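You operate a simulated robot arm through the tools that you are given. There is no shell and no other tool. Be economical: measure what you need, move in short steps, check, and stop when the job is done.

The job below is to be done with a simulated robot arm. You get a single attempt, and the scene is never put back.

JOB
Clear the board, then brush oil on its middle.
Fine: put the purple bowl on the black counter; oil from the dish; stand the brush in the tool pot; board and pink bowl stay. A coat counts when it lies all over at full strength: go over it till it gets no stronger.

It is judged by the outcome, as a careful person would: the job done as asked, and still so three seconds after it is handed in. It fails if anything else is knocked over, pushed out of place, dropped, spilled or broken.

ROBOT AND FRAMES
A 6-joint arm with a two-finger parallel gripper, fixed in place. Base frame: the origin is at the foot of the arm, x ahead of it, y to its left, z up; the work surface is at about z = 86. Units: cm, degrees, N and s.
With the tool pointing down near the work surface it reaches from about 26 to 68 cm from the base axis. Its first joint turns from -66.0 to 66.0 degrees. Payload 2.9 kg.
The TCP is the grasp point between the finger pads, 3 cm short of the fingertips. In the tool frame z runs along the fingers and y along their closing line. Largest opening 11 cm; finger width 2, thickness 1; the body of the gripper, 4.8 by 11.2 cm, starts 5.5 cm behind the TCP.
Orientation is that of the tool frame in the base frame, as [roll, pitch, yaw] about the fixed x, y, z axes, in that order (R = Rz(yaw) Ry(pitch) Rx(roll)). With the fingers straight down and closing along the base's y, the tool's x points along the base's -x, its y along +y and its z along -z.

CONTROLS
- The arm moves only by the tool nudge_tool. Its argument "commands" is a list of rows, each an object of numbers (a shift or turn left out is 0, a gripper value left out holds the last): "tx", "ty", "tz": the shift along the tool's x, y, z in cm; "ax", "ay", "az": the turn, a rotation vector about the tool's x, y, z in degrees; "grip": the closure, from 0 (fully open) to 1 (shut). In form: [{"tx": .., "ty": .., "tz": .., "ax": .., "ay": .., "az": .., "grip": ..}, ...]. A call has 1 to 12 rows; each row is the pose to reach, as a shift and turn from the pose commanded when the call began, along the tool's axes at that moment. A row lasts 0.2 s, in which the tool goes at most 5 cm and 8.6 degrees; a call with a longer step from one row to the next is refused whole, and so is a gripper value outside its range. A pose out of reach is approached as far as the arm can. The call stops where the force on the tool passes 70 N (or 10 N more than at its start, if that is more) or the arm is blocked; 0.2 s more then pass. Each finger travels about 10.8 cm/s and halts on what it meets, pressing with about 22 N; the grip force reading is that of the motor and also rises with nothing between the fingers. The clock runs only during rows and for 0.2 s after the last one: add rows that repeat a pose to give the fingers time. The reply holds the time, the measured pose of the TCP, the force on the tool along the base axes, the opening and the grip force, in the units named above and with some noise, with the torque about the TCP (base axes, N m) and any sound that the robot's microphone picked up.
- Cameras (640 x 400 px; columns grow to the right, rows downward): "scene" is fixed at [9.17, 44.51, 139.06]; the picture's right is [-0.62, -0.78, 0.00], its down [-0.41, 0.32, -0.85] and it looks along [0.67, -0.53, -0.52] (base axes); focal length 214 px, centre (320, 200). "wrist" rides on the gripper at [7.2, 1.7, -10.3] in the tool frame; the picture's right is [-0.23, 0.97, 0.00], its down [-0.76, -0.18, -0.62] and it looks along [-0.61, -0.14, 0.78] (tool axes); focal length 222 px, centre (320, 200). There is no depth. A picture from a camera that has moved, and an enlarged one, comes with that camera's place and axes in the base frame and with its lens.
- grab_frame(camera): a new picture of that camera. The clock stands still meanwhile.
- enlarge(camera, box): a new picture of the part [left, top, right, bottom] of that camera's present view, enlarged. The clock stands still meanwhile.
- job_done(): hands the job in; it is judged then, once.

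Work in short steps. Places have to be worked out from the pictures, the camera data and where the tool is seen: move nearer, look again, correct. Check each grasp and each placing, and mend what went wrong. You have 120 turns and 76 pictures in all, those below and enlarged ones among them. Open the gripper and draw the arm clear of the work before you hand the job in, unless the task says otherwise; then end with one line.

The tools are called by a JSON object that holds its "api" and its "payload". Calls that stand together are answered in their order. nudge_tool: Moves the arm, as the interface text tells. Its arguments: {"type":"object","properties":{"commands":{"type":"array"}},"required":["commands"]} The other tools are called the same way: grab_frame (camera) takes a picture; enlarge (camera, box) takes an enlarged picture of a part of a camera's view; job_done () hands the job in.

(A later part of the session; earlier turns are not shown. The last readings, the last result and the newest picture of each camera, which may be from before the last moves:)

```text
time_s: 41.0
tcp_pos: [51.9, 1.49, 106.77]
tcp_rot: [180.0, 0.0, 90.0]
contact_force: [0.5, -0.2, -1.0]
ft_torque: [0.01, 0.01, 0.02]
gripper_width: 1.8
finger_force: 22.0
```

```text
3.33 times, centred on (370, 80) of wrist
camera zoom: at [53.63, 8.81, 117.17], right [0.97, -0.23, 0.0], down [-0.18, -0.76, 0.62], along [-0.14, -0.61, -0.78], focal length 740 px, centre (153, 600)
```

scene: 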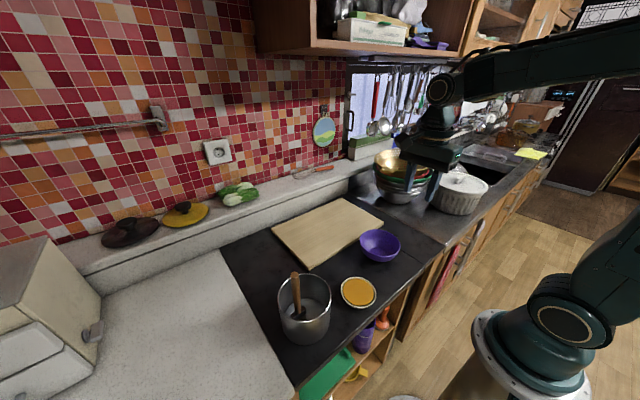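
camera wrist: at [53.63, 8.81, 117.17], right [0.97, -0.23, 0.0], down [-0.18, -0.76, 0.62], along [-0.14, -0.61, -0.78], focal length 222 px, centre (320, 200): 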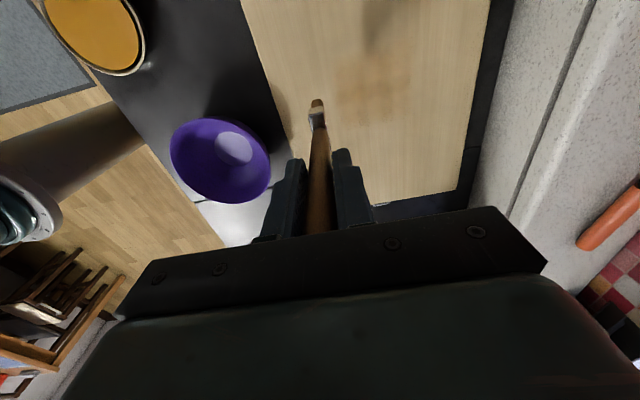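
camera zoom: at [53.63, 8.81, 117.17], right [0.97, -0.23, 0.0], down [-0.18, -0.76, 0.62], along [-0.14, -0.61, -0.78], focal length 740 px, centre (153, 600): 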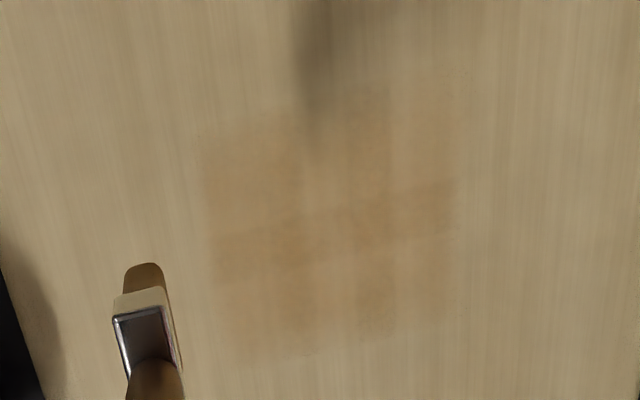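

The coat shows only within a patch about x 54–63, y −3..5 and is still faint. I do a raster of x-strokes at lighter pressure, first at y≈4 and then back at y≈1.

{"api": "nudge_tool", "payload": {"commands": [{"tx": 2.5, "ty": 1, "tz": 3}, {"tx": 2.5, "ty": 1.2, "tz": 5.5}, {"tx": 2.5, "ty": 1.2, "tz": 5.9}, {"tx": 2.5, "ty": 3.5, "tz": 5.9}, {"tx": 2.5, "ty": 6, "tz": 5.9}, {"tx": 2.5, "ty": 8.5, "tz": 5.9}, {"tx": 2.5, "ty": 11.5, "tz": 5.9}, {"tx": 0, "ty": 11.5, "tz": 5.9}, {"tx": 0, "ty": 9, "tz": 5.9}, {"tx": 0, "ty": 6.5, "tz": 5.9}, {"tx": 0, "ty": 4, "tz": 5.9}, {"tx": 0, "ty": 1.5, "tz": 5.9}]}}

{"api": "nudge_tool", "payload": {"commands": [{"tx": -2.5}, {"tx": -2.5, "ty": 2.5}, {"tx": -2.5, "ty": 5}, {"tx": -2.5, "ty": 7.5}, {"tx": -2.5, "ty": 10}, {"tx": -2.5, "ty": 10, "tz": -2}, {"tx": -2, "ty": 6, "tz": -4.5}, {"tx": -1, "ty": 2, "tz": -5.9}, {"tx": 0, "ty": -1.5, "tz": -5.9}, {"tx": 0, "ty": -1.5, "tz": -5.9}]}}

{"api": "enlarge", "payload": {"camera": "wrist", "box": [290, 20, 450, 140]}}

```text
time_s: 43.6
tcp_pos: [53.52, 1.38, 100.87]
tcp_rot: [179.8, 0.0, 90.0]
contact_force: [3.1, -0.1, 8.5]
ft_torque: [-0.01, -0.29, 0.01]
gripper_width: 1.8
finger_force: 22.3
```

```text
time_s: 45.8
tcp_pos: [52.22, 1.43, 106.81]
tcp_rot: [179.9, 0.0, 89.9]
contact_force: [-0.6, 0.0, 0.3]
ft_torque: [0.03, 0.01, -0.03]
gripper_width: 1.83
finger_force: 22.0
```

```text
3.33 times, centred on (370, 80) of wrist
camera zoom: at [53.87, 8.85, 117.2], right [0.97, -0.23, 0.0], down [-0.18, -0.76, 0.62], along [-0.14, -0.61, -0.78], focal length 740 px, centre (153, 600)
```

zoom: 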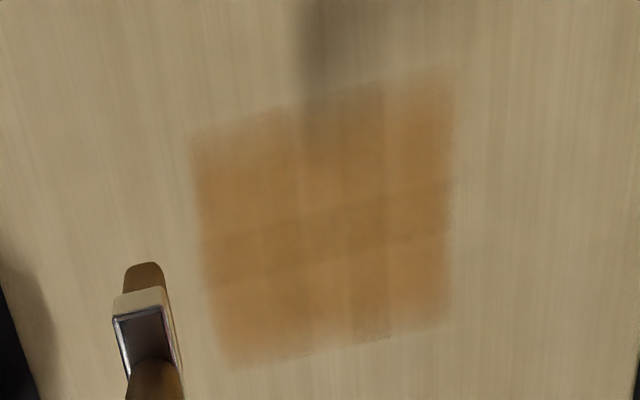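

The target shows up as a clear square, x 54–63 and y −3..5, now noticeably stronger. I repeat the same raster.

{"api": "nudge_tool", "payload": {"commands": [{"tx": 2.5, "ty": 1, "tz": 3}, {"tx": 2.5, "ty": 1.2, "tz": 5.5}, {"tx": 2.5, "ty": 1.2, "tz": 5.9}, {"tx": 2.5, "ty": 3.5, "tz": 5.9}, {"tx": 2.5, "ty": 6, "tz": 5.9}, {"tx": 2.5, "ty": 8.5, "tz": 5.9}, {"tx": 2.5, "ty": 11.5, "tz": 5.9}, {"tx": 0, "ty": 11.5, "tz": 5.9}, {"tx": 0, "ty": 9, "tz": 5.9}, {"tx": 0, "ty": 6.5, "tz": 5.9}, {"tx": 0, "ty": 4, "tz": 5.9}, {"tx": 0, "ty": 1.5, "tz": 5.9}]}}

{"api": "nudge_tool", "payload": {"commands": [{"tx": -2.5}, {"tx": -2.5, "ty": 2.5}, {"tx": -2.5, "ty": 5}, {"tx": -2.5, "ty": 7.5}, {"tx": -2.5, "ty": 10}, {"tx": -2.5, "ty": 10, "tz": -2}, {"tx": -2, "ty": 6, "tz": -4.5}, {"tx": -1, "ty": 2, "tz": -5.9}, {"tx": 0, "ty": -1.5, "tz": -5.9}, {"tx": 0, "ty": -1.5, "tz": -5.9}]}}

{"api": "enlarge", "payload": {"camera": "wrist", "box": [290, 20, 450, 140]}}

```text
time_s: 48.4
tcp_pos: [53.61, 1.42, 100.71]
tcp_rot: [179.8, 0.0, 90.0]
contact_force: [3.9, -1.1, 10.0]
ft_torque: [-0.13, -0.47, 0.01]
gripper_width: 1.85
finger_force: 22.1
```

```text
time_s: 50.6
tcp_pos: [51.66, 1.28, 106.82]
tcp_rot: [180.0, 0.0, 89.9]
contact_force: [0.3, 0.4, -0.5]
ft_torque: [0.03, -0.01, -0.01]
gripper_width: 1.81
finger_force: 22.3
```

```text
3.33 times, centred on (370, 80) of wrist
camera zoom: at [53.44, 8.6, 117.34], right [0.97, -0.23, 0.0], down [-0.18, -0.76, 0.62], along [-0.14, -0.61, -0.78], focal length 740 px, centre (153, 600)
```

zoom: 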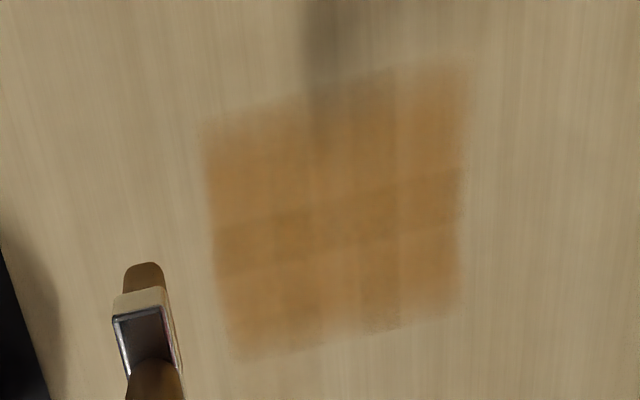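

Little change this time: either saturated or the brush is running dry. I check the bristle colour and the coat in the scene view.

{"api": "enlarge", "payload": {"camera": "scene", "box": [270, 180, 390, 270]}}

```text
4.44 times, centred on (330, 225) of scene
camera zoom: at [9.16, 44.51, 139.06], right [-0.62, -0.78, 0.0], down [-0.41, 0.32, -0.85], along [0.67, -0.53, -0.52], focal length 953 px, centre (276, 89)
```

zoom: 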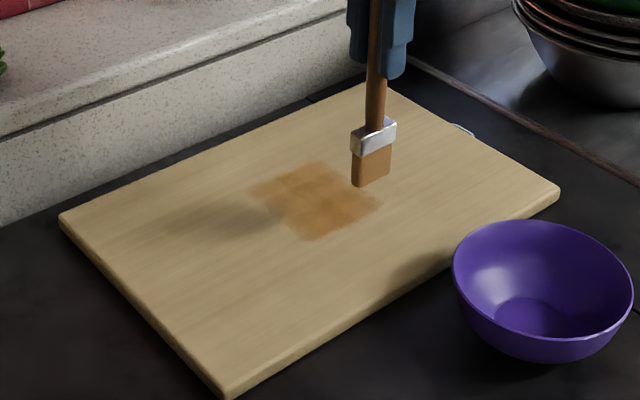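

The bristles look paler, so I reload: back to above the dish by the same path.

{"api": "nudge_tool", "payload": {"commands": [{"tx": 2, "ty": -2.5, "tz": -1.5}, {"tx": 4.2, "ty": -6, "tz": -1.5}, {"tx": 6.5, "ty": -9.8, "tz": -1.5}, {"tx": 8.6, "ty": -13.6, "tz": -1.5}, {"tx": 11, "ty": -17.4, "tz": -1.5}, {"tx": 13.1, "ty": -20.9, "tz": -1.5}, {"tx": 13.1, "ty": -20.9, "tz": 1}, {"tx": 13.1, "ty": -20.9, "tz": 3}, {"tx": 13.1, "ty": -20.9, "tz": 3}]}}

{"api": "enlarge", "payload": {"camera": "scene", "box": [320, 250, 400, 330]}}

```text
time_s: 52.6
tcp_pos: [31.0, 14.49, 103.93]
tcp_rot: [179.9, 0.0, 90.0]
contact_force: [0.3, -0.8, 0.5]
ft_torque: [-0.01, 0.01, -0.01]
gripper_width: 1.81
finger_force: 22.2
```

```text
5.00 times, centred on (360, 290) of scene
camera zoom: at [9.17, 44.51, 139.06], right [-0.62, -0.78, 0.0], down [-0.41, 0.32, -0.85], along [0.67, -0.53, -0.52], focal length 1072 px, centre (120, -250)
```

zoom: 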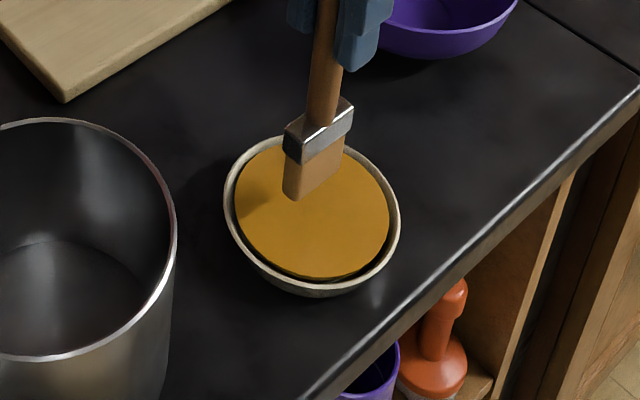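

Indeed it's depleted. I dip to light contact, dwell a moment, lift and pause over the dish.

{"api": "nudge_tool", "payload": {"commands": [{"tz": 1.2}, {"tz": 2}, {"tz": 2.5}, {"tz": 2.5}, {"tz": 2.5}, {"tz": 2.5}]}}

{"api": "nudge_tool", "payload": {"commands": [{"tz": -1}, {"tz": -2.2}, {"tz": -2.2}, {"tz": -2.2}, {"tz": -4.5}, {"tz": -7}, {"tz": -7}]}}

{"api": "enlarge", "payload": {"camera": "scene", "box": [320, 230, 400, 310]}}

```text
time_s: 54.0
tcp_pos: [31.23, 14.4, 101.42]
tcp_rot: [179.9, 0.0, 90.0]
contact_force: [-1.4, -1.3, 13.4]
ft_torque: [-0.26, 0.2, 0.0]
gripper_width: 1.81
finger_force: 22.3
```

```text
time_s: 55.6
tcp_pos: [31.17, 14.45, 108.28]
tcp_rot: [-179.9, 0.0, 90.0]
contact_force: [-0.3, 0.9, -0.4]
ft_torque: [0.01, 0.0, 0.03]
gripper_width: 1.82
finger_force: 22.7
```

```text
5.00 times, centred on (360, 270) of scene
camera zoom: at [9.17, 44.51, 139.06], right [-0.62, -0.78, 0.0], down [-0.41, 0.32, -0.85], along [0.67, -0.53, -0.52], focal length 1072 px, centre (120, -150)
```

zoom: 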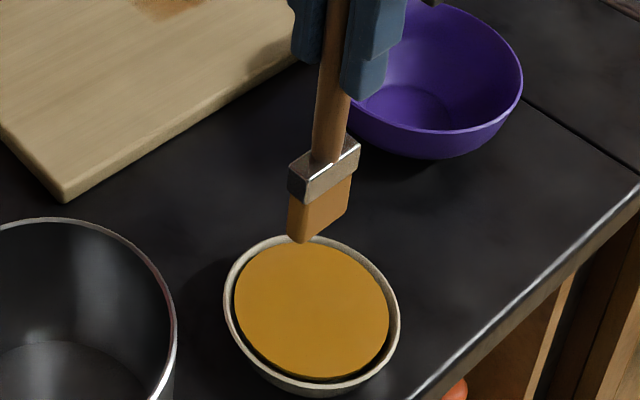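

Brush reloaded. I go back over the board to the raster start pose.

{"api": "nudge_tool", "payload": {"commands": [{"tx": -2.1, "ty": 3.5}, {"tx": -4.5, "ty": 7.3}, {"tx": -6.6, "ty": 11.1}, {"tx": -8.9, "ty": 14.9}, {"tx": -11.1, "ty": 18.4}, {"tx": -13.1, "ty": 20.9, "tz": 1.5}, {"tx": -13.1, "ty": 20.9, "tz": 1.5}]}}

{"api": "nudge_tool", "payload": {"commands": [{"tx": 2.5, "ty": 1, "tz": 3}, {"tx": 2.5, "ty": 1.2, "tz": 5.5}, {"tx": 2.5, "ty": 1.2, "tz": 5.9}, {"tx": 2.5, "ty": 3.5, "tz": 5.9}, {"tx": 2.5, "ty": 6, "tz": 5.9}, {"tx": 2.5, "ty": 8.5, "tz": 5.9}, {"tx": 2.5, "ty": 11.5, "tz": 5.9}, {"tx": 0, "ty": 11.5, "tz": 5.9}, {"tx": 0, "ty": 9, "tz": 5.9}, {"tx": 0, "ty": 6.5, "tz": 5.9}, {"tx": 0, "ty": 4, "tz": 5.9}, {"tx": 0, "ty": 1.5, "tz": 5.9}]}}

{"api": "nudge_tool", "payload": {"commands": [{"tx": -2.5}, {"tx": -2.5, "ty": 2.5}, {"tx": -2.5, "ty": 5}, {"tx": -2.5, "ty": 7.5}, {"tx": -2.5, "ty": 10}, {"tx": -2.5, "ty": 10, "tz": -2}, {"tx": -2, "ty": 6, "tz": -4.5}, {"tx": -1, "ty": 2, "tz": -5.9}, {"tx": 0, "ty": -1.5, "tz": -5.9}, {"tx": 0, "ty": -1.5, "tz": -5.9}]}}

{"api": "enlarge", "payload": {"camera": "wrist", "box": [290, 20, 450, 140]}}

```text
time_s: 57.2
tcp_pos: [51.9, 1.25, 106.67]
tcp_rot: [-179.9, 0.0, 90.0]
contact_force: [-0.4, -0.6, 0.0]
ft_torque: [0.0, -0.03, 0.02]
gripper_width: 1.83
finger_force: 21.9
```

```text
time_s: 59.8
tcp_pos: [53.35, 1.59, 100.92]
tcp_rot: [179.8, 0.0, 90.0]
contact_force: [-0.2, -0.8, 0.0]
ft_torque: [-0.01, 0.02, -0.05]
gripper_width: 1.8
finger_force: 21.9
```

```text
time_s: 62.0
tcp_pos: [52.08, 1.29, 106.92]
tcp_rot: [179.9, 0.0, 90.0]
contact_force: [1.3, -0.5, 0.1]
ft_torque: [0.01, 0.02, 0.0]
gripper_width: 1.83
finger_force: 22.4
```

```text
3.33 times, centred on (370, 80) of wrist
camera zoom: at [53.72, 8.64, 117.33], right [0.97, -0.23, 0.0], down [-0.18, -0.76, 0.62], along [-0.14, -0.61, -0.78], focal length 740 px, centre (153, 600)
```

zoom: 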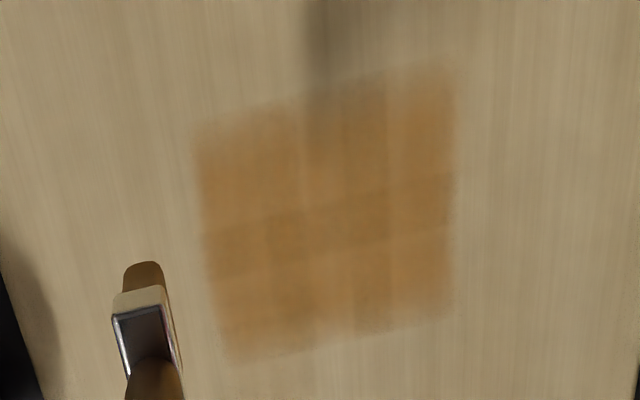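

The contact force was zero on that pass: the harder dip pushed the brush up in the grip a little. I repeat the raster 0.25 cm lower.

{"api": "nudge_tool", "payload": {"commands": [{"tx": 2.5, "ty": 1, "tz": 3}, {"tx": 2.5, "ty": 1.2, "tz": 5.5}, {"tx": 2.5, "ty": 1.2, "tz": 6.15}, {"tx": 2.5, "ty": 3.5, "tz": 6.15}, {"tx": 2.5, "ty": 6, "tz": 6.15}, {"tx": 2.5, "ty": 8.5, "tz": 6.15}, {"tx": 2.5, "ty": 11.5, "tz": 6.15}, {"tx": 0, "ty": 11.5, "tz": 6.15}, {"tx": 0, "ty": 9, "tz": 6.15}, {"tx": 0, "ty": 6.5, "tz": 6.15}, {"tx": 0, "ty": 4, "tz": 6.15}, {"tx": 0, "ty": 1.5, "tz": 6.15}]}}

```text
time_s: 64.6
tcp_pos: [53.42, 1.48, 100.68]
tcp_rot: [180.0, 0.1, 90.0]
contact_force: [1.0, -1.2, 5.2]
ft_torque: [-0.12, -0.2, 0.03]
gripper_width: 1.81
finger_force: 21.6
```

Contact is good at 5 N. I continue with the y≈−1 stroke and then inspect.

{"api": "nudge_tool", "payload": {"commands": [{"tx": -2.5}, {"tx": -2.5, "ty": 2.5}, {"tx": -2.5, "ty": 5}, {"tx": -2.5, "ty": 7.5}, {"tx": -2.5, "ty": 10}, {"tx": -2.5, "ty": 10, "tz": -2}, {"tx": -2, "ty": 6, "tz": -4.5}, {"tx": -1, "ty": 2, "tz": -6.15}, {"tx": 0, "ty": -1.5, "tz": -6.15}, {"tx": 0, "ty": -1.5, "tz": -6.15}]}}

{"api": "enlarge", "payload": {"camera": "wrist", "box": [290, 20, 450, 140]}}

```text
time_s: 66.8
tcp_pos: [52.1, 1.51, 106.73]
tcp_rot: [179.9, 0.0, 89.9]
contact_force: [0.7, 0.5, -0.7]
ft_torque: [-0.03, -0.02, -0.01]
gripper_width: 1.82
finger_force: 22.5
```

```text
3.33 times, centred on (370, 80) of wrist
camera zoom: at [53.68, 8.91, 117.11], right [0.97, -0.23, 0.0], down [-0.18, -0.76, 0.62], along [-0.14, -0.61, -0.78], focal length 740 px, centre (153, 600)
```

zoom: 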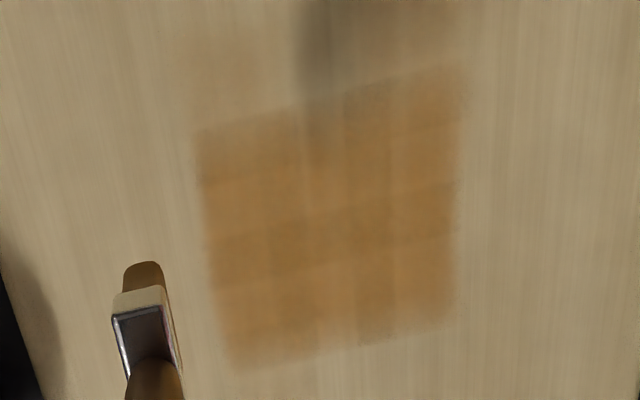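

The square is now more even, but a faint band appeared above it (y 5–8), so the area extends further in y. I stroke at y≈6.5 and at y≈−4.5 to find its ends.

{"api": "nudge_tool", "payload": {"commands": [{"tx": 4, "ty": 1, "tz": 2}, {"tx": 5, "ty": 1.2, "tz": 5.5}, {"tx": 5, "ty": 1.2, "tz": 6.15}, {"tx": 5, "ty": 3.5, "tz": 6.15}, {"tx": 5, "ty": 6, "tz": 6.15}, {"tx": 5, "ty": 8.5, "tz": 6.15}, {"tx": 5, "ty": 11.5, "tz": 6.15}, {"tx": 5, "ty": 9, "tz": 6.15}, {"tx": 5, "ty": 6.5, "tz": 6.15}, {"tx": 5, "ty": 4, "tz": 6.15}, {"tx": 5, "ty": 1.5, "tz": 6.15}, {"tx": 5, "ty": 1.5, "tz": 3}]}}

{"api": "nudge_tool", "payload": {"commands": [{"tx": -4.5}, {"tx": -9}, {"tx": -11, "tz": 3.15}, {"tx": -11, "ty": 2.5, "tz": 3.15}, {"tx": -11, "ty": 5, "tz": 3.15}, {"tx": -11, "ty": 7.5, "tz": 3.15}, {"tx": -11, "ty": 10, "tz": 3.15}, {"tx": -11, "ty": 7, "tz": 3.15}, {"tx": -11, "ty": 4, "tz": 3.15}, {"tx": -11, "ty": 0, "tz": 3.15}, {"tx": -8, "ty": -1, "tz": 0}, {"tx": -5, "ty": -1.5, "tz": -3}]}}

{"api": "grab_frame", "payload": {"camera": "wrist"}}

{"api": "enlarge", "payload": {"camera": "scene", "box": [270, 180, 390, 270]}}

```text
time_s: 69.4
tcp_pos: [53.11, 6.29, 103.28]
tcp_rot: [-179.8, 0.0, 90.1]
contact_force: [-0.5, 0.8, -0.2]
ft_torque: [-0.02, -0.03, 0.0]
gripper_width: 1.83
finger_force: 21.6
```

```text
time_s: 72.0
tcp_pos: [51.98, 1.33, 106.7]
tcp_rot: [180.0, -0.1, 90.1]
contact_force: [-1.2, -0.1, -0.6]
ft_torque: [-0.04, -0.03, 0.01]
gripper_width: 1.81
finger_force: 21.9
```

```text
28 pictures are left
camera wrist: at [53.56, 8.75, 117.12], right [0.97, -0.23, 0.0], down [-0.18, -0.76, 0.62], along [-0.14, -0.61, -0.78], focal length 222 px, centre (320, 200)
```

wrist: 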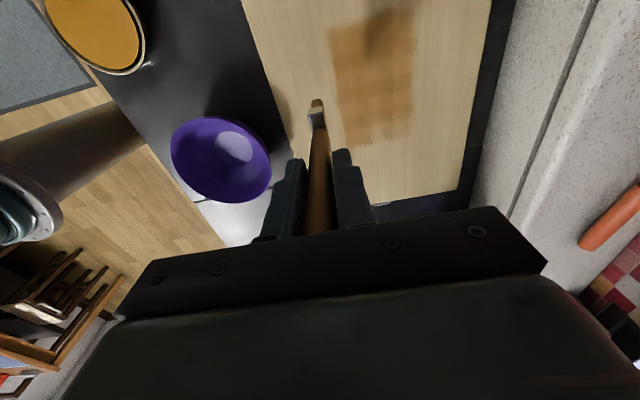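

```text
4.44 times, centred on (330, 225) of scene
camera zoom: at [9.17, 44.51, 139.06], right [-0.62, -0.78, 0.0], down [-0.41, 0.32, -0.85], along [0.67, -0.53, -0.52], focal length 953 px, centre (276, 89)
```

zoom: 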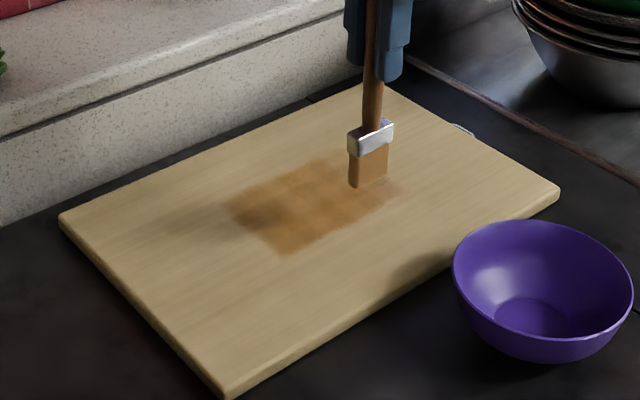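

The area extends both ways in y (now about −5.5 to 7.8) and the bristles are pale again. I reload with the same path and dip.

{"api": "nudge_tool", "payload": {"commands": [{"tx": 2, "ty": -2.5, "tz": -1.5}, {"tx": 4.2, "ty": -6, "tz": -1.5}, {"tx": 6.5, "ty": -9.8, "tz": -1.5}, {"tx": 8.6, "ty": -13.6, "tz": -1.5}, {"tx": 11, "ty": -17.4, "tz": -1.5}, {"tx": 13.1, "ty": -20.9, "tz": -1.5}, {"tx": 13.1, "ty": -20.9, "tz": 1}, {"tx": 13.1, "ty": -20.9, "tz": 3.5}, {"tx": 13.1, "ty": -20.9, "tz": 4.8}, {"tx": 13.1, "ty": -20.9, "tz": 5.4}, {"tx": 13.1, "ty": -20.9, "tz": 5.4}]}}

{"api": "nudge_tool", "payload": {"commands": [{"tz": 0.05}, {"tz": 0.05}, {"tz": -1}, {"tz": -2.2}, {"tz": -2.2}, {"tz": -2.2}, {"tz": -4.5}, {"tz": -6.9}, {"tz": -6.9}]}}

{"api": "enlarge", "payload": {"camera": "scene", "box": [320, 230, 400, 310]}}

```text
time_s: 74.4
tcp_pos: [31.28, 14.5, 101.24]
tcp_rot: [180.0, 0.0, 90.0]
contact_force: [-0.3, 0.0, -0.3]
ft_torque: [0.0, -0.02, 0.0]
gripper_width: 1.81
finger_force: 21.7
```

```text
time_s: 76.4
tcp_pos: [31.02, 14.58, 108.21]
tcp_rot: [-180.0, -0.1, 90.0]
contact_force: [0.9, -0.7, -0.2]
ft_torque: [-0.01, 0.0, -0.03]
gripper_width: 1.82
finger_force: 22.4
```

```text
5.00 times, centred on (360, 270) of scene
camera zoom: at [9.17, 44.51, 139.06], right [-0.62, -0.78, 0.0], down [-0.41, 0.32, -0.85], along [0.67, -0.53, -0.52], focal length 1072 px, centre (120, -150)
```

zoom: 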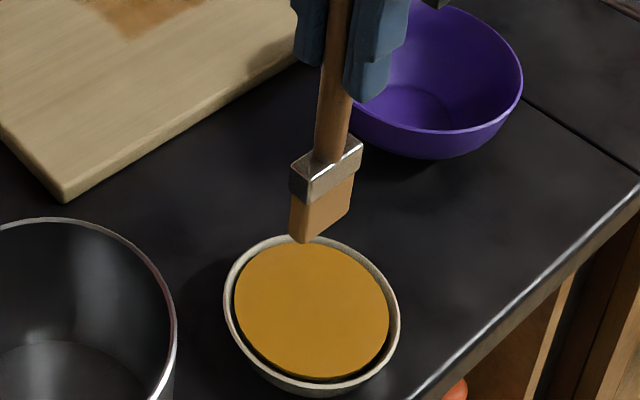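

No contact force was registered and the colour looks only partly refreshed. I dip again 0.25 cm deeper.

{"api": "nudge_tool", "payload": {"commands": [{"tz": 3}, {"tz": 5.5}, {"tz": 6.8}, {"tz": 7.15}, {"tz": 7.15}]}}

{"api": "nudge_tool", "payload": {"commands": [{"tz": -1}, {"tz": -2.2}, {"tz": -2.2}, {"tz": -2.2}, {"tz": -4.5}, {"tz": -7.15}, {"tz": -7.15}]}}

{"api": "enlarge", "payload": {"camera": "scene", "box": [320, 230, 400, 310]}}

```text
time_s: 77.6
tcp_pos: [31.09, 14.4, 101.17]
tcp_rot: [179.9, 0.0, 90.0]
contact_force: [-0.6, 0.0, 6.9]
ft_torque: [-0.22, 0.13, -0.02]
gripper_width: 1.8
finger_force: 22.0
```

```text
time_s: 79.2
tcp_pos: [31.12, 14.52, 108.25]
tcp_rot: [180.0, 0.0, 89.9]
contact_force: [-0.1, -1.3, -0.9]
ft_torque: [-0.01, 0.01, -0.02]
gripper_width: 1.82
finger_force: 22.0
```

```text
5.00 times, centred on (360, 270) of scene
camera zoom: at [9.17, 44.51, 139.06], right [-0.62, -0.78, 0.0], down [-0.41, 0.32, -0.85], along [0.67, -0.53, -0.52], focal length 1072 px, centre (120, -150)
```

zoom: 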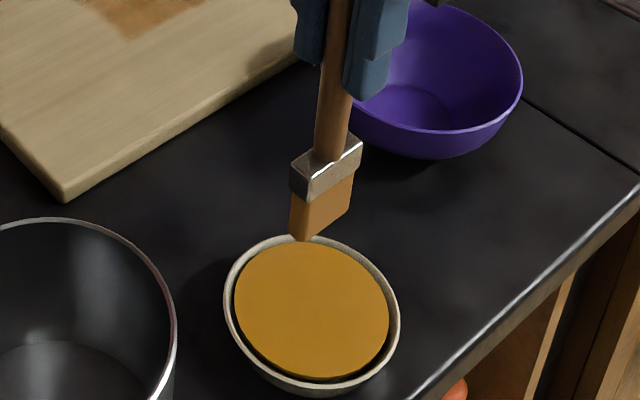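

Now fully loaded. I return and stroke the upper band (y≈9, then 6.5), then the lower (y≈−4, −7).

{"api": "nudge_tool", "payload": {"commands": [{"tx": -2.1, "ty": 3.5}, {"tx": -4.5, "ty": 7.3}, {"tx": -6.6, "ty": 11.1}, {"tx": -8.9, "ty": 14.9}, {"tx": -11.1, "ty": 18.4}, {"tx": -13.1, "ty": 20.9, "tz": 1.5}, {"tx": -13.1, "ty": 20.9, "tz": 1.5}]}}

{"api": "nudge_tool", "payload": {"commands": [{"tx": 4.5, "ty": 1, "tz": 1.5}, {"tx": 7.5, "ty": 1.2, "tz": 5}, {"tx": 7.5, "ty": 1.2, "tz": 6.2}, {"tx": 7.5, "ty": 3.5, "tz": 6.2}, {"tx": 7.5, "ty": 6, "tz": 6.2}, {"tx": 7.5, "ty": 8.5, "tz": 6.2}, {"tx": 7.5, "ty": 11.5, "tz": 6.2}, {"tx": 5, "ty": 11.5, "tz": 6.2}, {"tx": 5, "ty": 8.5, "tz": 6.2}, {"tx": 5, "ty": 6, "tz": 6.2}, {"tx": 5, "ty": 3.5, "tz": 6.2}, {"tx": 5, "ty": 1.2, "tz": 6.2}]}}

{"api": "nudge_tool", "payload": {"commands": [{"tx": -1, "tz": -2}, {"tx": -5.5, "tz": -2}, {"tx": -10, "tz": -2}, {"tx": -10.5, "tz": 0}, {"tx": -10.5, "ty": 2.5}, {"tx": -10.5, "ty": 5}, {"tx": -10.5, "ty": 7.5}, {"tx": -10.5, "ty": 10.2}, {"tx": -13.5, "ty": 10.2}, {"tx": -13.5, "ty": 7}, {"tx": -13.5, "ty": 4}, {"tx": -13.5, "ty": 0}]}}

{"api": "nudge_tool", "payload": {"commands": [{"tz": -3}, {"tx": 4, "tz": -6.2}, {"tx": 8.5, "tz": -6.2, "ty": -1.2}, {"tx": 8.5, "tz": -6.2, "ty": -1.2}]}}

{"api": "grab_frame", "payload": {"camera": "wrist"}}

{"api": "enlarge", "payload": {"camera": "scene", "box": [270, 180, 390, 270]}}

```text
time_s: 80.8
tcp_pos: [52.03, 1.14, 106.96]
tcp_rot: [180.0, 0.0, 89.9]
contact_force: [0.4, 0.1, 0.3]
ft_torque: [0.04, 0.01, 0.02]
gripper_width: 1.84
finger_force: 21.9
```

```text
time_s: 83.4
tcp_pos: [53.18, 6.38, 100.59]
tcp_rot: [179.8, -0.1, 90.0]
contact_force: [3.6, -0.2, 9.9]
ft_torque: [-0.17, -0.42, 0.0]
gripper_width: 1.81
finger_force: 22.3
```

```text
time_s: 86.0
tcp_pos: [53.36, -7.11, 100.5]
tcp_rot: [179.9, 0.1, 90.0]
contact_force: [0.5, 0.5, 1.8]
ft_torque: [0.01, -0.04, 0.0]
gripper_width: 1.83
finger_force: 22.1
```

```text
refused: row 2 steps farther than a row can; nothing moved
```

```text
24 pictures are left
camera wrist: at [55.01, 0.18, 110.87], right [0.97, -0.23, 0.0], down [-0.18, -0.76, 0.62], along [-0.14, -0.61, -0.78], focal length 222 px, centre (320, 200)
```

wrist: 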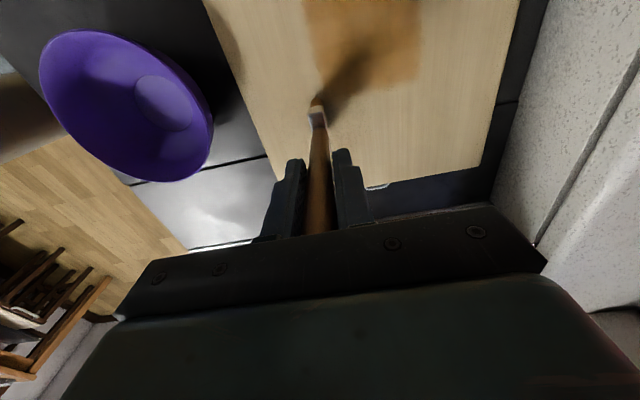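

```text
4.44 times, centred on (330, 225) of scene
camera zoom: at [9.17, 44.51, 139.06], right [-0.62, -0.78, 0.0], down [-0.41, 0.32, -0.85], along [0.67, -0.53, -0.52], focal length 953 px, centre (276, 89)
```

zoom: 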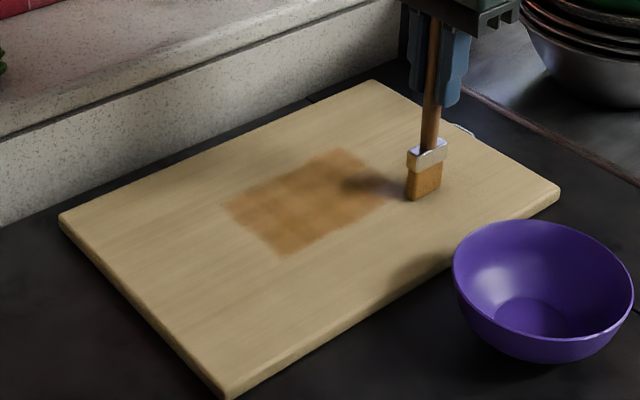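

The patch is bounded: x 54–63, y −5.5 to 8. The brush is still loaded, so I continue rastering inward at y≈−3.8, −1.3 and 1.2.

{"api": "nudge_tool", "payload": {"commands": [{"tx": 3.2}, {"tx": 3.2, "ty": 3}, {"tx": 3.2, "ty": 6}, {"tx": 3.2, "ty": 9}, {"tx": 3.2, "ty": 10.5}, {"tx": 5.7, "ty": 10.5}, {"tx": 5.7, "ty": 7.5}, {"tx": 5.7, "ty": 4.5}, {"tx": 5.7, "ty": 1.5}, {"tx": 5.7, "ty": 0}, {"tx": 8.2, "ty": 0}, {"tx": 8.2, "ty": 2.5}]}}

{"api": "nudge_tool", "payload": {"commands": [{"ty": 2.5}, {"ty": 5}, {"ty": 8}, {"tx": 2.6, "ty": 8}, {"tx": 2.6, "ty": 5}, {"tx": 2.6, "ty": 2}, {"tx": 2.6, "ty": -1}, {"tx": 2.6, "ty": -2.5}, {"tx": 5, "ty": -2.5}, {"tx": 5, "ty": 0}, {"tx": 5, "ty": 2.5}, {"tx": 5, "ty": 5}]}}

{"api": "nudge_tool", "payload": {"commands": [{"ty": 2.5}, {"ty": 2.5, "tz": -3}, {"tx": -2.5, "ty": -1, "tz": -6.2}, {"tx": -5.3, "ty": -4.5, "tz": -6.2}, {"tx": -5.3, "ty": -7.5, "tz": -6.2}, {"tx": -5.3, "ty": -7.5, "tz": -6.2}]}}

{"api": "enlarge", "payload": {"camera": "wrist", "box": [270, 0, 470, 150]}}

{"api": "enlarge", "payload": {"camera": "scene", "box": [270, 180, 390, 270]}}

```text
time_s: 88.6
tcp_pos: [55.75, 1.31, 100.52]
tcp_rot: [-180.0, 0.0, 90.0]
contact_force: [-1.1, -0.8, 3.7]
ft_torque: [-0.03, 0.19, -0.05]
gripper_width: 1.79
finger_force: 21.6
```

```text
time_s: 91.2
tcp_pos: [60.79, 6.32, 100.5]
tcp_rot: [179.8, 0.0, 90.0]
contact_force: [-7.1, 2.3, 16.9]
ft_torque: [0.09, 0.82, -0.01]
gripper_width: 1.84
finger_force: 22.7
```

```text
refused: row 3 steps farther than a row can; nothing moved
```

```text
2.67 times, centred on (370, 75) of wrist
camera zoom: at [62.42, 13.7, 110.83], right [0.97, -0.23, 0.0], down [-0.18, -0.76, 0.62], along [-0.14, -0.61, -0.78], focal length 592 px, centre (187, 533)
```

zoom: 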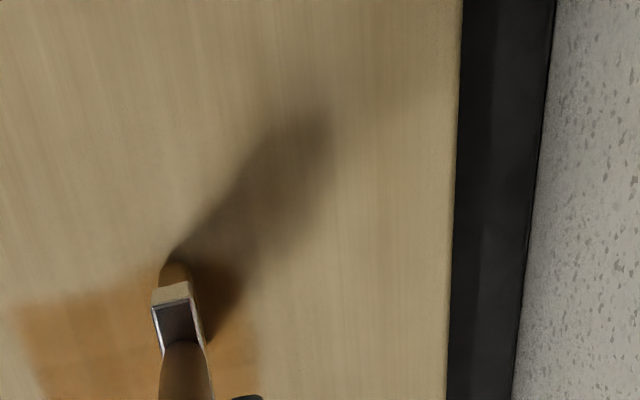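

```text
4.44 times, centred on (330, 225) of scene
camera zoom: at [9.11, 44.51, 139.07], right [-0.62, -0.78, 0.0], down [-0.41, 0.32, -0.85], along [0.67, -0.53, -0.52], focal length 953 px, centre (276, 89)
```

zoom: 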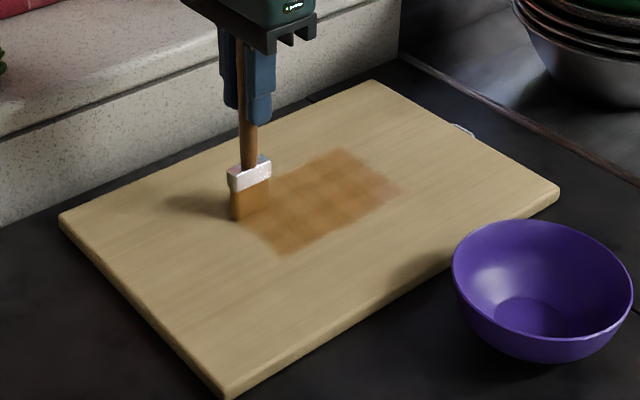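

Continuing the raster back down through the rows with the remaining load, then lifting to view.

{"api": "nudge_tool", "payload": {"commands": [{"ty": 2.8}, {"ty": 0}, {"ty": -2.5}, {"ty": -5}, {"ty": -7.5}, {"tx": -2, "ty": -7.5}, {"tx": -2, "ty": -5}, {"tx": -2, "ty": -2.5}, {"tx": -2, "ty": 0}, {"tx": -2, "ty": 2.8}, {"tx": -4, "ty": 2.8}, {"tx": -4, "ty": 0}]}}

{"api": "nudge_tool", "payload": {"commands": [{"ty": -2.5}, {"ty": -5}, {"ty": -7.5}, {"tx": -2, "ty": -7.5}, {"tx": -2, "ty": -5}, {"tx": -2, "ty": -2.5}, {"tx": -2, "ty": 0}, {"tx": -2, "ty": 2.8}, {"tx": -4.5, "ty": 2.8}, {"tx": -4.5, "ty": 0}, {"tx": -4.5, "ty": -2.5}, {"tx": -4.5, "ty": -5}]}}

{"api": "nudge_tool", "payload": {"commands": [{"ty": -2.5}, {"tx": 1, "ty": -3, "tz": -3}, {"tx": 3.8, "ty": -3.7, "tz": -6.2}, {"tx": 3.8, "ty": -3.7, "tz": -6.2}]}}

{"api": "enlarge", "payload": {"camera": "wrist", "box": [270, 0, 470, 150]}}

{"api": "enlarge", "payload": {"camera": "scene", "box": [270, 180, 390, 270]}}

```text
time_s: 93.8
tcp_pos: [60.71, 2.42, 100.72]
tcp_rot: [-180.0, 0.0, 90.0]
contact_force: [1.0, 0.4, -1.0]
ft_torque: [0.0, 0.0, -0.05]
gripper_width: 1.81
finger_force: 22.6
```

```text
time_s: 96.4
tcp_pos: [55.98, -2.41, 100.69]
tcp_rot: [179.9, 0.0, 89.9]
contact_force: [0.2, 0.1, -0.2]
ft_torque: [0.02, -0.04, -0.01]
gripper_width: 1.82
finger_force: 22.0
```

```text
time_s: 97.4
tcp_pos: [52.09, 1.41, 106.57]
tcp_rot: [-180.0, 0.0, 90.0]
contact_force: [0.3, -0.3, 0.5]
ft_torque: [0.02, -0.05, -0.01]
gripper_width: 1.81
finger_force: 22.2
```

```text
2.67 times, centred on (370, 75) of wrist
camera zoom: at [53.71, 8.77, 116.93], right [0.97, -0.23, 0.0], down [-0.18, -0.76, 0.62], along [-0.14, -0.61, -0.78], focal length 592 px, centre (187, 533)
```

zoom: 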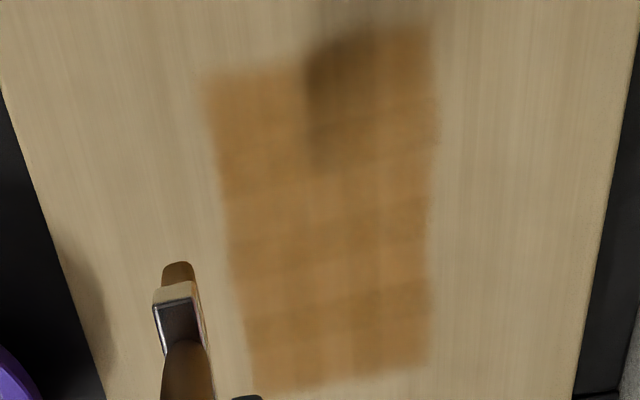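

```text
4.44 times, centred on (330, 225) of scene
camera zoom: at [9.17, 44.51, 139.06], right [-0.62, -0.78, 0.0], down [-0.41, 0.32, -0.85], along [0.67, -0.53, -0.52], focal length 953 px, centre (276, 89)
```

zoom: 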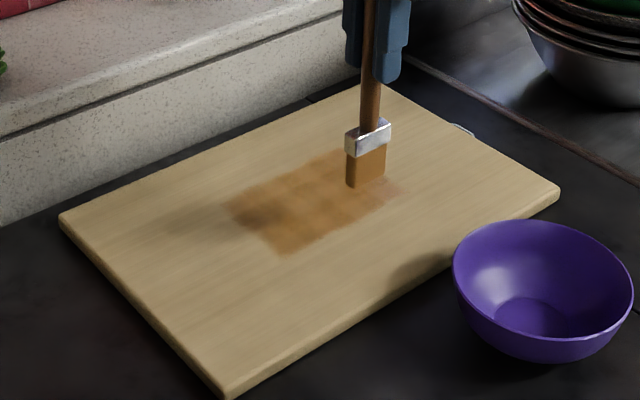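

The last pass lost contact because the brush slipped up slightly after that 17 N press. I redo the full raster 0.2 cm lower, easing slightly at the far end.

{"api": "nudge_tool", "payload": {"commands": [{"tx": 4, "ty": 1, "tz": 2}, {"tx": 5.2, "ty": 1.2, "tz": 5.5}, {"tx": 5.2, "ty": 1.2, "tz": 6.4}, {"tx": 5.2, "ty": 4, "tz": 6.4}, {"tx": 5.2, "ty": 6.5, "tz": 6.37}, {"tx": 5.2, "ty": 9, "tz": 6.35}, {"tx": 5.2, "ty": 11.5, "tz": 6.32}, {"tx": 2.7, "ty": 11.5, "tz": 6.32}, {"tx": 2.7, "ty": 9, "tz": 6.35}, {"tx": 2.7, "ty": 6.5, "tz": 6.37}, {"tx": 2.7, "ty": 4, "tz": 6.4}, {"tx": 2.7, "ty": 1.2, "tz": 6.4}]}}

{"api": "nudge_tool", "payload": {"commands": [{"tx": -2.5, "ty": 0}, {"tx": -2.5, "ty": 2.8}, {"tx": -2.5, "ty": 5.3, "tz": -0.03}, {"tx": -2.5, "ty": 7.8, "tz": -0.05}, {"tx": -2.5, "ty": 10.3, "tz": -0.08}, {"tx": -5, "ty": 10.3, "tz": -0.08}, {"tx": -5, "ty": 7.8, "tz": -0.05}, {"tx": -5, "ty": 5.3, "tz": -0.03}, {"tx": -5, "ty": 2.8}, {"tx": -5, "ty": 0}, {"tx": -7.5, "ty": 0}, {"tx": -7.5, "ty": 2.8}]}}

{"api": "nudge_tool", "payload": {"commands": [{"ty": 2.5, "tz": -0.03}, {"ty": 5, "tz": -0.05}, {"ty": 7.5, "tz": -0.08}, {"ty": 5, "tz": -0.05}, {"ty": 2.5, "tz": -0.03}, {"ty": 0}, {"ty": -2.8}, {"ty": -2.8, "tz": -3}, {"tx": 2.4, "ty": -3, "tz": -6.4}, {"tx": 4.8, "ty": -4, "tz": -6.4}, {"tx": 4.8, "ty": -4, "tz": -6.4}]}}

{"api": "enlarge", "payload": {"camera": "wrist", "box": [270, 0, 470, 150]}}

```text
time_s: 100.0
tcp_pos: [53.3, 4.21, 100.41]
tcp_rot: [179.8, 0.0, 90.0]
contact_force: [2.6, -0.8, 8.2]
ft_torque: [-0.1, -0.46, -0.01]
gripper_width: 1.82
finger_force: 21.9
```

```text
time_s: 102.6
tcp_pos: [55.86, -3.44, 100.07]
tcp_rot: [-179.9, -0.1, 89.9]
contact_force: [-4.5, -1.1, 10.9]
ft_torque: [-0.26, 0.61, -0.04]
gripper_width: 1.83
finger_force: 22.1
```

```text
time_s: 105.0
tcp_pos: [52.12, 1.25, 106.6]
tcp_rot: [179.9, 0.0, 90.1]
contact_force: [-0.9, 0.0, 0.4]
ft_torque: [-0.04, 0.0, 0.01]
gripper_width: 1.8
finger_force: 22.0
```

```text
2.67 times, centred on (370, 75) of wrist
camera zoom: at [53.81, 8.69, 116.92], right [0.97, -0.23, 0.0], down [-0.18, -0.76, 0.62], along [-0.14, -0.61, -0.78], focal length 592 px, centre (187, 533)
```

zoom: 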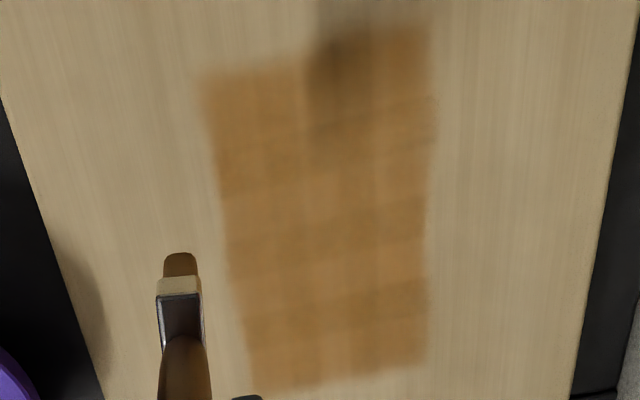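

More uniform now. I reload and do another full pass to see whether it still strengthens.

{"api": "nudge_tool", "payload": {"commands": [{"tx": 2, "ty": -2.5, "tz": -1.5}, {"tx": 4.2, "ty": -6, "tz": -1.5}, {"tx": 6.5, "ty": -9.8, "tz": -1.5}, {"tx": 8.6, "ty": -13.6, "tz": -1.5}, {"tx": 11, "ty": -17.4, "tz": -1.5}, {"tx": 13.1, "ty": -20.9, "tz": -1.5}, {"tx": 13.1, "ty": -20.9, "tz": 1}, {"tx": 13.1, "ty": -20.9, "tz": 3.5}, {"tx": 13.1, "ty": -20.9, "tz": 5}, {"tx": 13.1, "ty": -20.9, "tz": 5.85}, {"tx": 13.1, "ty": -20.9, "tz": 5.85}]}}

```text
time_s: 107.4
tcp_pos: [31.08, 14.49, 100.76]
tcp_rot: [-179.9, 0.0, 90.0]
contact_force: [-0.3, 0.3, -0.9]
ft_torque: [0.01, 0.02, 0.01]
gripper_width: 1.83
finger_force: 21.9
```

No contact yet; slightly deeper.

{"api": "nudge_tool", "payload": {"commands": [{"tz": 0.12}, {"tz": 0.25}, {"tz": 0.25}]}}

```text
time_s: 108.2
tcp_pos: [31.08, 14.5, 100.6]
tcp_rot: [179.8, 0.1, 90.0]
contact_force: [-2.5, -1.8, 17.3]
ft_torque: [-0.44, 0.35, -0.06]
gripper_width: 1.82
finger_force: 22.1
```

Firm contact (17 N), certainly loaded. I lift and return; board contact should now be at about 6.6 below the hover pose.

{"api": "nudge_tool", "payload": {"commands": [{"tz": -1}, {"tz": -2.4}, {"tz": -2.4}, {"tz": -2.4}, {"tz": -5}, {"tz": -7.6}, {"tz": -7.6}]}}

{"api": "nudge_tool", "payload": {"commands": [{"tx": -2.1, "ty": 3.5}, {"tx": -4.5, "ty": 7.3}, {"tx": -6.6, "ty": 11.1}, {"tx": -8.9, "ty": 14.9}, {"tx": -11.1, "ty": 18.4}, {"tx": -11, "ty": 22.1, "tz": 3}, {"tx": -7.9, "ty": 22.1, "tz": 6.5}, {"tx": -7.9, "ty": 22.1, "tz": 8.05}, {"tx": -7.9, "ty": 22.1, "tz": 8.05}]}}

```text
time_s: 109.8
tcp_pos: [31.3, 14.15, 108.16]
tcp_rot: [-179.9, 0.0, 90.0]
contact_force: [0.3, -0.1, -0.2]
ft_torque: [-0.04, -0.02, -0.01]
gripper_width: 1.79
finger_force: 22.0
```

```text
time_s: 111.8
tcp_pos: [53.35, 6.47, 99.98]
tcp_rot: [179.8, 0.0, 89.9]
contact_force: [-1.7, -1.7, 8.7]
ft_torque: [-0.3, 0.12, -0.01]
gripper_width: 1.8
finger_force: 22.0
```

Contact 8.7 N at the first corner. Raster the whole patch.

{"api": "nudge_tool", "payload": {"commands": [{"ty": 2.8}, {"ty": 5.3, "tz": -0.03}, {"ty": 7.8, "tz": -0.05}, {"ty": 10.3, "tz": -0.08}, {"tx": -2.5, "ty": 10.3, "tz": -0.08}, {"tx": -2.5, "ty": 7.8, "tz": -0.05}, {"tx": -2.5, "ty": 5.3, "tz": -0.03}, {"tx": -2.5, "ty": 2.8}, {"tx": -2.5, "ty": 0}, {"tx": -5, "ty": 0}, {"tx": -5, "ty": 2.8}, {"tx": -5, "ty": 5.3, "tz": -0.03}]}}

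{"api": "nudge_tool", "payload": {"commands": [{"ty": 2.5, "tz": -0.02}, {"ty": 5, "tz": -0.05}, {"tx": -2.5, "ty": 5, "tz": -0.05}, {"tx": -2.5, "ty": 2.5, "tz": -0.02}, {"tx": -2.5, "ty": 0}, {"tx": -2.5, "ty": -2.8, "tz": 0.03}, {"tx": -2.5, "ty": -5.3, "tz": 0.03}, {"tx": -5, "ty": -5.3, "tz": 0.03}, {"tx": -5, "ty": -2.8, "tz": 0.03}, {"tx": -5, "ty": 0}, {"tx": -5, "ty": 2.5, "tz": -0.02}, {"tx": -5, "ty": 5, "tz": -0.05}]}}

{"api": "nudge_tool", "payload": {"commands": [{"tz": -3}, {"ty": -3, "tz": -6}, {"tx": 2.4, "ty": -6.5, "tz": -6.4}, {"tx": 4.8, "ty": -10.3, "tz": -6.47}, {"tx": 4.8, "ty": -11.5, "tz": -6.47}, {"tx": 4.8, "ty": -11.5, "tz": -6.47}]}}

{"api": "enlarge", "payload": {"camera": "wrist", "box": [270, 0, 470, 150]}}

```text
time_s: 114.4
tcp_pos: [58.77, 1.57, 100.06]
tcp_rot: [179.9, 0.1, 90.1]
contact_force: [0.5, -0.2, -0.1]
ft_torque: [-0.05, 0.02, 0.02]
gripper_width: 1.8
finger_force: 21.8
```

```text
time_s: 117.0
tcp_pos: [63.91, -3.65, 100.21]
tcp_rot: [-180.0, 0.0, 89.9]
contact_force: [0.3, -0.3, -1.2]
ft_torque: [-0.03, -0.01, -0.01]
gripper_width: 1.81
finger_force: 22.2
```

```text
time_s: 118.4
tcp_pos: [52.1, 1.36, 106.91]
tcp_rot: [180.0, 0.1, 90.0]
contact_force: [-0.4, -0.7, 0.1]
ft_torque: [0.01, -0.02, 0.01]
gripper_width: 1.8
finger_force: 22.3
```

```text
2.67 times, centred on (370, 75) of wrist
camera zoom: at [53.79, 8.76, 117.23], right [0.97, -0.23, 0.0], down [-0.18, -0.76, 0.62], along [-0.14, -0.61, -0.78], focal length 592 px, centre (187, 533)
```

zoom: 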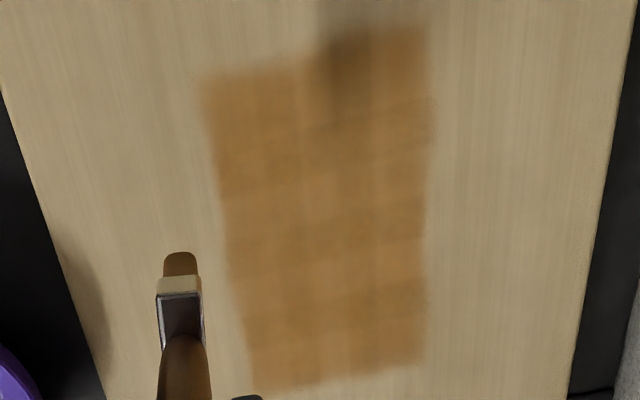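

The contact faded during that pass as the brush crept up again. I redo it slightly lower, watching the force, with the brush still loaded.

{"api": "nudge_tool", "payload": {"commands": [{"tx": 4, "ty": 1, "tz": 2}, {"tx": 5.2, "ty": 1.2, "tz": 5.5}, {"tx": 5.2, "ty": 1.2, "tz": 6.72}, {"tx": 5.2, "ty": 4, "tz": 6.72}, {"tx": 5.2, "ty": 6.5, "tz": 6.7}, {"tx": 5.2, "ty": 9, "tz": 6.68}, {"tx": 5.2, "ty": 11.5, "tz": 6.66}, {"tx": 2.7, "ty": 11.5, "tz": 6.66}, {"tx": 2.7, "ty": 9, "tz": 6.68}, {"tx": 2.7, "ty": 6.5, "tz": 6.7}, {"tx": 2.7, "ty": 4, "tz": 6.72}, {"tx": 2.7, "ty": 1.2, "tz": 6.72}]}}

```text
time_s: 121.0
tcp_pos: [53.19, 4.27, 100.04]
tcp_rot: [179.6, 0.1, 89.9]
contact_force: [1.8, -0.3, 10.8]
ft_torque: [-0.21, -0.3, 0.05]
gripper_width: 1.83
finger_force: 22.5
```

{"api": "nudge_tool", "payload": {"commands": [{"tx": -2.5, "ty": 0}, {"tx": -2.5, "ty": 2.8}, {"tx": -2.5, "ty": 5.3, "tz": -0.02}, {"tx": -2.5, "ty": 7.8, "tz": -0.04}, {"tx": -2.5, "ty": 10.3, "tz": -0.06}, {"tx": -5, "ty": 10.3, "tz": -0.06}, {"tx": -5, "ty": 7.8, "tz": -0.04}, {"tx": -5, "ty": 5.3, "tz": -0.02}, {"tx": -5, "ty": 2.8}, {"tx": -5, "ty": 0}, {"tx": -7.5, "ty": 0}, {"tx": -7.5, "ty": 2.8}]}}

```text
time_s: 123.6
tcp_pos: [55.83, -2.92, 100.01]
tcp_rot: [-180.0, 0.0, 90.1]
contact_force: [0.2, 0.4, 0.0]
ft_torque: [-0.01, 0.02, -0.02]
gripper_width: 1.82
finger_force: 21.9
```

Contact lost on this side; I press 0.15 deeper and go over the lower rows.

{"api": "nudge_tool", "payload": {"commands": [{"tz": 0.15}, {"ty": -2.8, "tz": 0.15}, {"ty": 0, "tz": 0.15}, {"ty": 2.5, "tz": 0.15}, {"ty": 5, "tz": 0.13}, {"ty": 7.5, "tz": 0.12}, {"tx": 2.5, "ty": 7.5, "tz": 0.12}, {"tx": 2.5, "ty": 5, "tz": 0.13}, {"tx": 2.5, "ty": 2.5, "tz": 0.15}, {"tx": 2.5, "ty": 0, "tz": 0.15}, {"tx": 2.5, "ty": -2.8, "tz": 0.15}]}}

```text
time_s: 126.0
tcp_pos: [53.14, -0.44, 99.77]
tcp_rot: [179.9, 0.0, 90.0]
contact_force: [2.5, -1.9, 4.7]
ft_torque: [-0.17, -0.14, 0.02]
gripper_width: 1.82
finger_force: 22.0
```

Contact holds at 5 N. I do the middle row as well, then lift and look.

{"api": "nudge_tool", "payload": {"commands": [{"tx": 2}, {"tx": 2, "ty": 2.8}, {"tx": 2, "ty": 5.3}, {"tx": 2, "ty": 7.8}, {"tx": 2, "ty": 10.3, "tz": -0.03}, {"tx": 4.5, "ty": 10.3, "tz": -0.03}, {"tx": 4.5, "ty": 7.8}, {"tx": 4.5, "ty": 5.3}, {"tx": 4.5, "ty": 2.8}, {"tx": 4.5, "ty": 0}]}}

{"api": "nudge_tool", "payload": {"commands": [{"tz": -3}, {"tx": -2.2, "ty": -1.2, "tz": -6.87}, {"tx": -2.2, "ty": -1.2, "tz": -6.87}]}}

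{"api": "enlarge", "payload": {"camera": "wrist", "box": [270, 0, 470, 150]}}

```text
time_s: 128.2
tcp_pos: [53.09, 3.79, 99.8]
tcp_rot: [-180.0, 0.0, 90.0]
contact_force: [0.2, 0.6, -0.2]
ft_torque: [0.03, 0.01, -0.02]
gripper_width: 1.82
finger_force: 21.5
```

```text
time_s: 129.0
tcp_pos: [51.99, 1.92, 106.72]
tcp_rot: [-179.9, 0.1, 90.0]
contact_force: [0.7, 0.9, -0.5]
ft_torque: [0.0, -0.02, -0.02]
gripper_width: 1.82
finger_force: 21.8
```

```text
2.67 times, centred on (370, 75) of wrist
camera zoom: at [53.69, 9.18, 117.17], right [0.97, -0.23, 0.0], down [-0.18, -0.76, 0.62], along [-0.14, -0.61, -0.78], focal length 592 px, centre (187, 533)
```

zoom: 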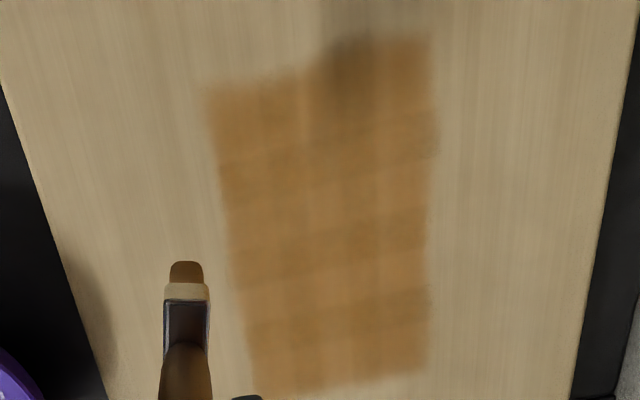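

The appearance has barely changed. I move over to the dish (out of the light), view the patch without the brush's shadow, and reload for a confirming pass.

{"api": "nudge_tool", "payload": {"commands": [{"tx": 2, "ty": -2.5, "tz": -1.5}, {"tx": 4.2, "ty": -6, "tz": -1.5}, {"tx": 6.5, "ty": -9.8, "tz": -1.5}, {"tx": 8.6, "ty": -13.6, "tz": -1.5}, {"tx": 11, "ty": -17.4, "tz": -1.5}, {"tx": 13.1, "ty": -20.9, "tz": -1.5}, {"tx": 13.1, "ty": -20.9, "tz": 1}, {"tx": 13.1, "ty": -20.9, "tz": 3.5}, {"tx": 13.1, "ty": -20.9, "tz": 3.5}]}}

{"api": "enlarge", "payload": {"camera": "scene", "box": [290, 190, 370, 250]}}

{"api": "enlarge", "payload": {"camera": "scene", "box": [310, 230, 410, 320]}}

```text
time_s: 131.0
tcp_pos: [31.39, 14.7, 103.2]
tcp_rot: [180.0, 0.0, 89.9]
contact_force: [-0.6, -0.3, 0.6]
ft_torque: [0.0, -0.01, 0.0]
gripper_width: 1.8
finger_force: 21.8
```

```text
6.67 times, centred on (330, 220) of scene
camera zoom: at [9.17, 44.51, 139.06], right [-0.62, -0.78, 0.0], down [-0.41, 0.32, -0.85], along [0.67, -0.53, -0.52], focal length 1430 px, centre (253, 67)
```

zoom: 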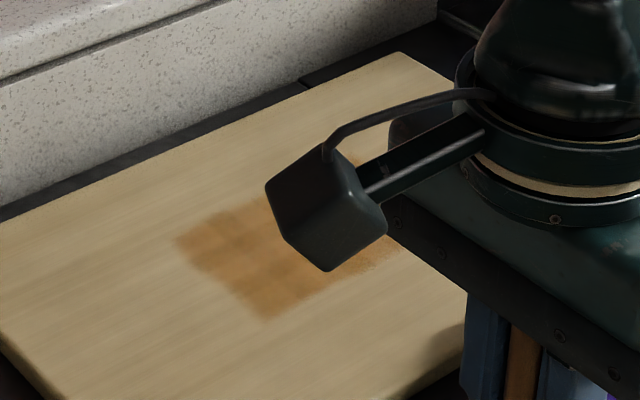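

```text
4.44 times, centred on (360, 275) of scene
camera zoom: at [9.17, 44.51, 139.06], right [-0.62, -0.78, 0.0], down [-0.41, 0.32, -0.85], along [0.67, -0.53, -0.52], focal length 953 px, centre (142, -133)
```

zoom: 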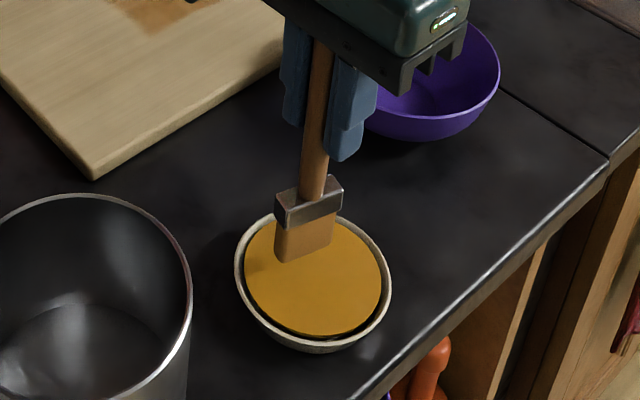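

The brush is pale again and the low-y end of the patch looks weaker. I dip: contact expected at about 2.9 cm down.

{"api": "nudge_tool", "payload": {"commands": [{"tz": 1.3}, {"tz": 2.4}, {"tz": 2.75}, {"tz": 2.75}]}}

```text
time_s: 132.0
tcp_pos: [31.23, 14.51, 100.49]
tcp_rot: [180.0, 0.1, 90.0]
contact_force: [0.1, 0.3, -0.6]
ft_torque: [-0.02, 0.03, 0.01]
gripper_width: 1.81
finger_force: 21.9
```

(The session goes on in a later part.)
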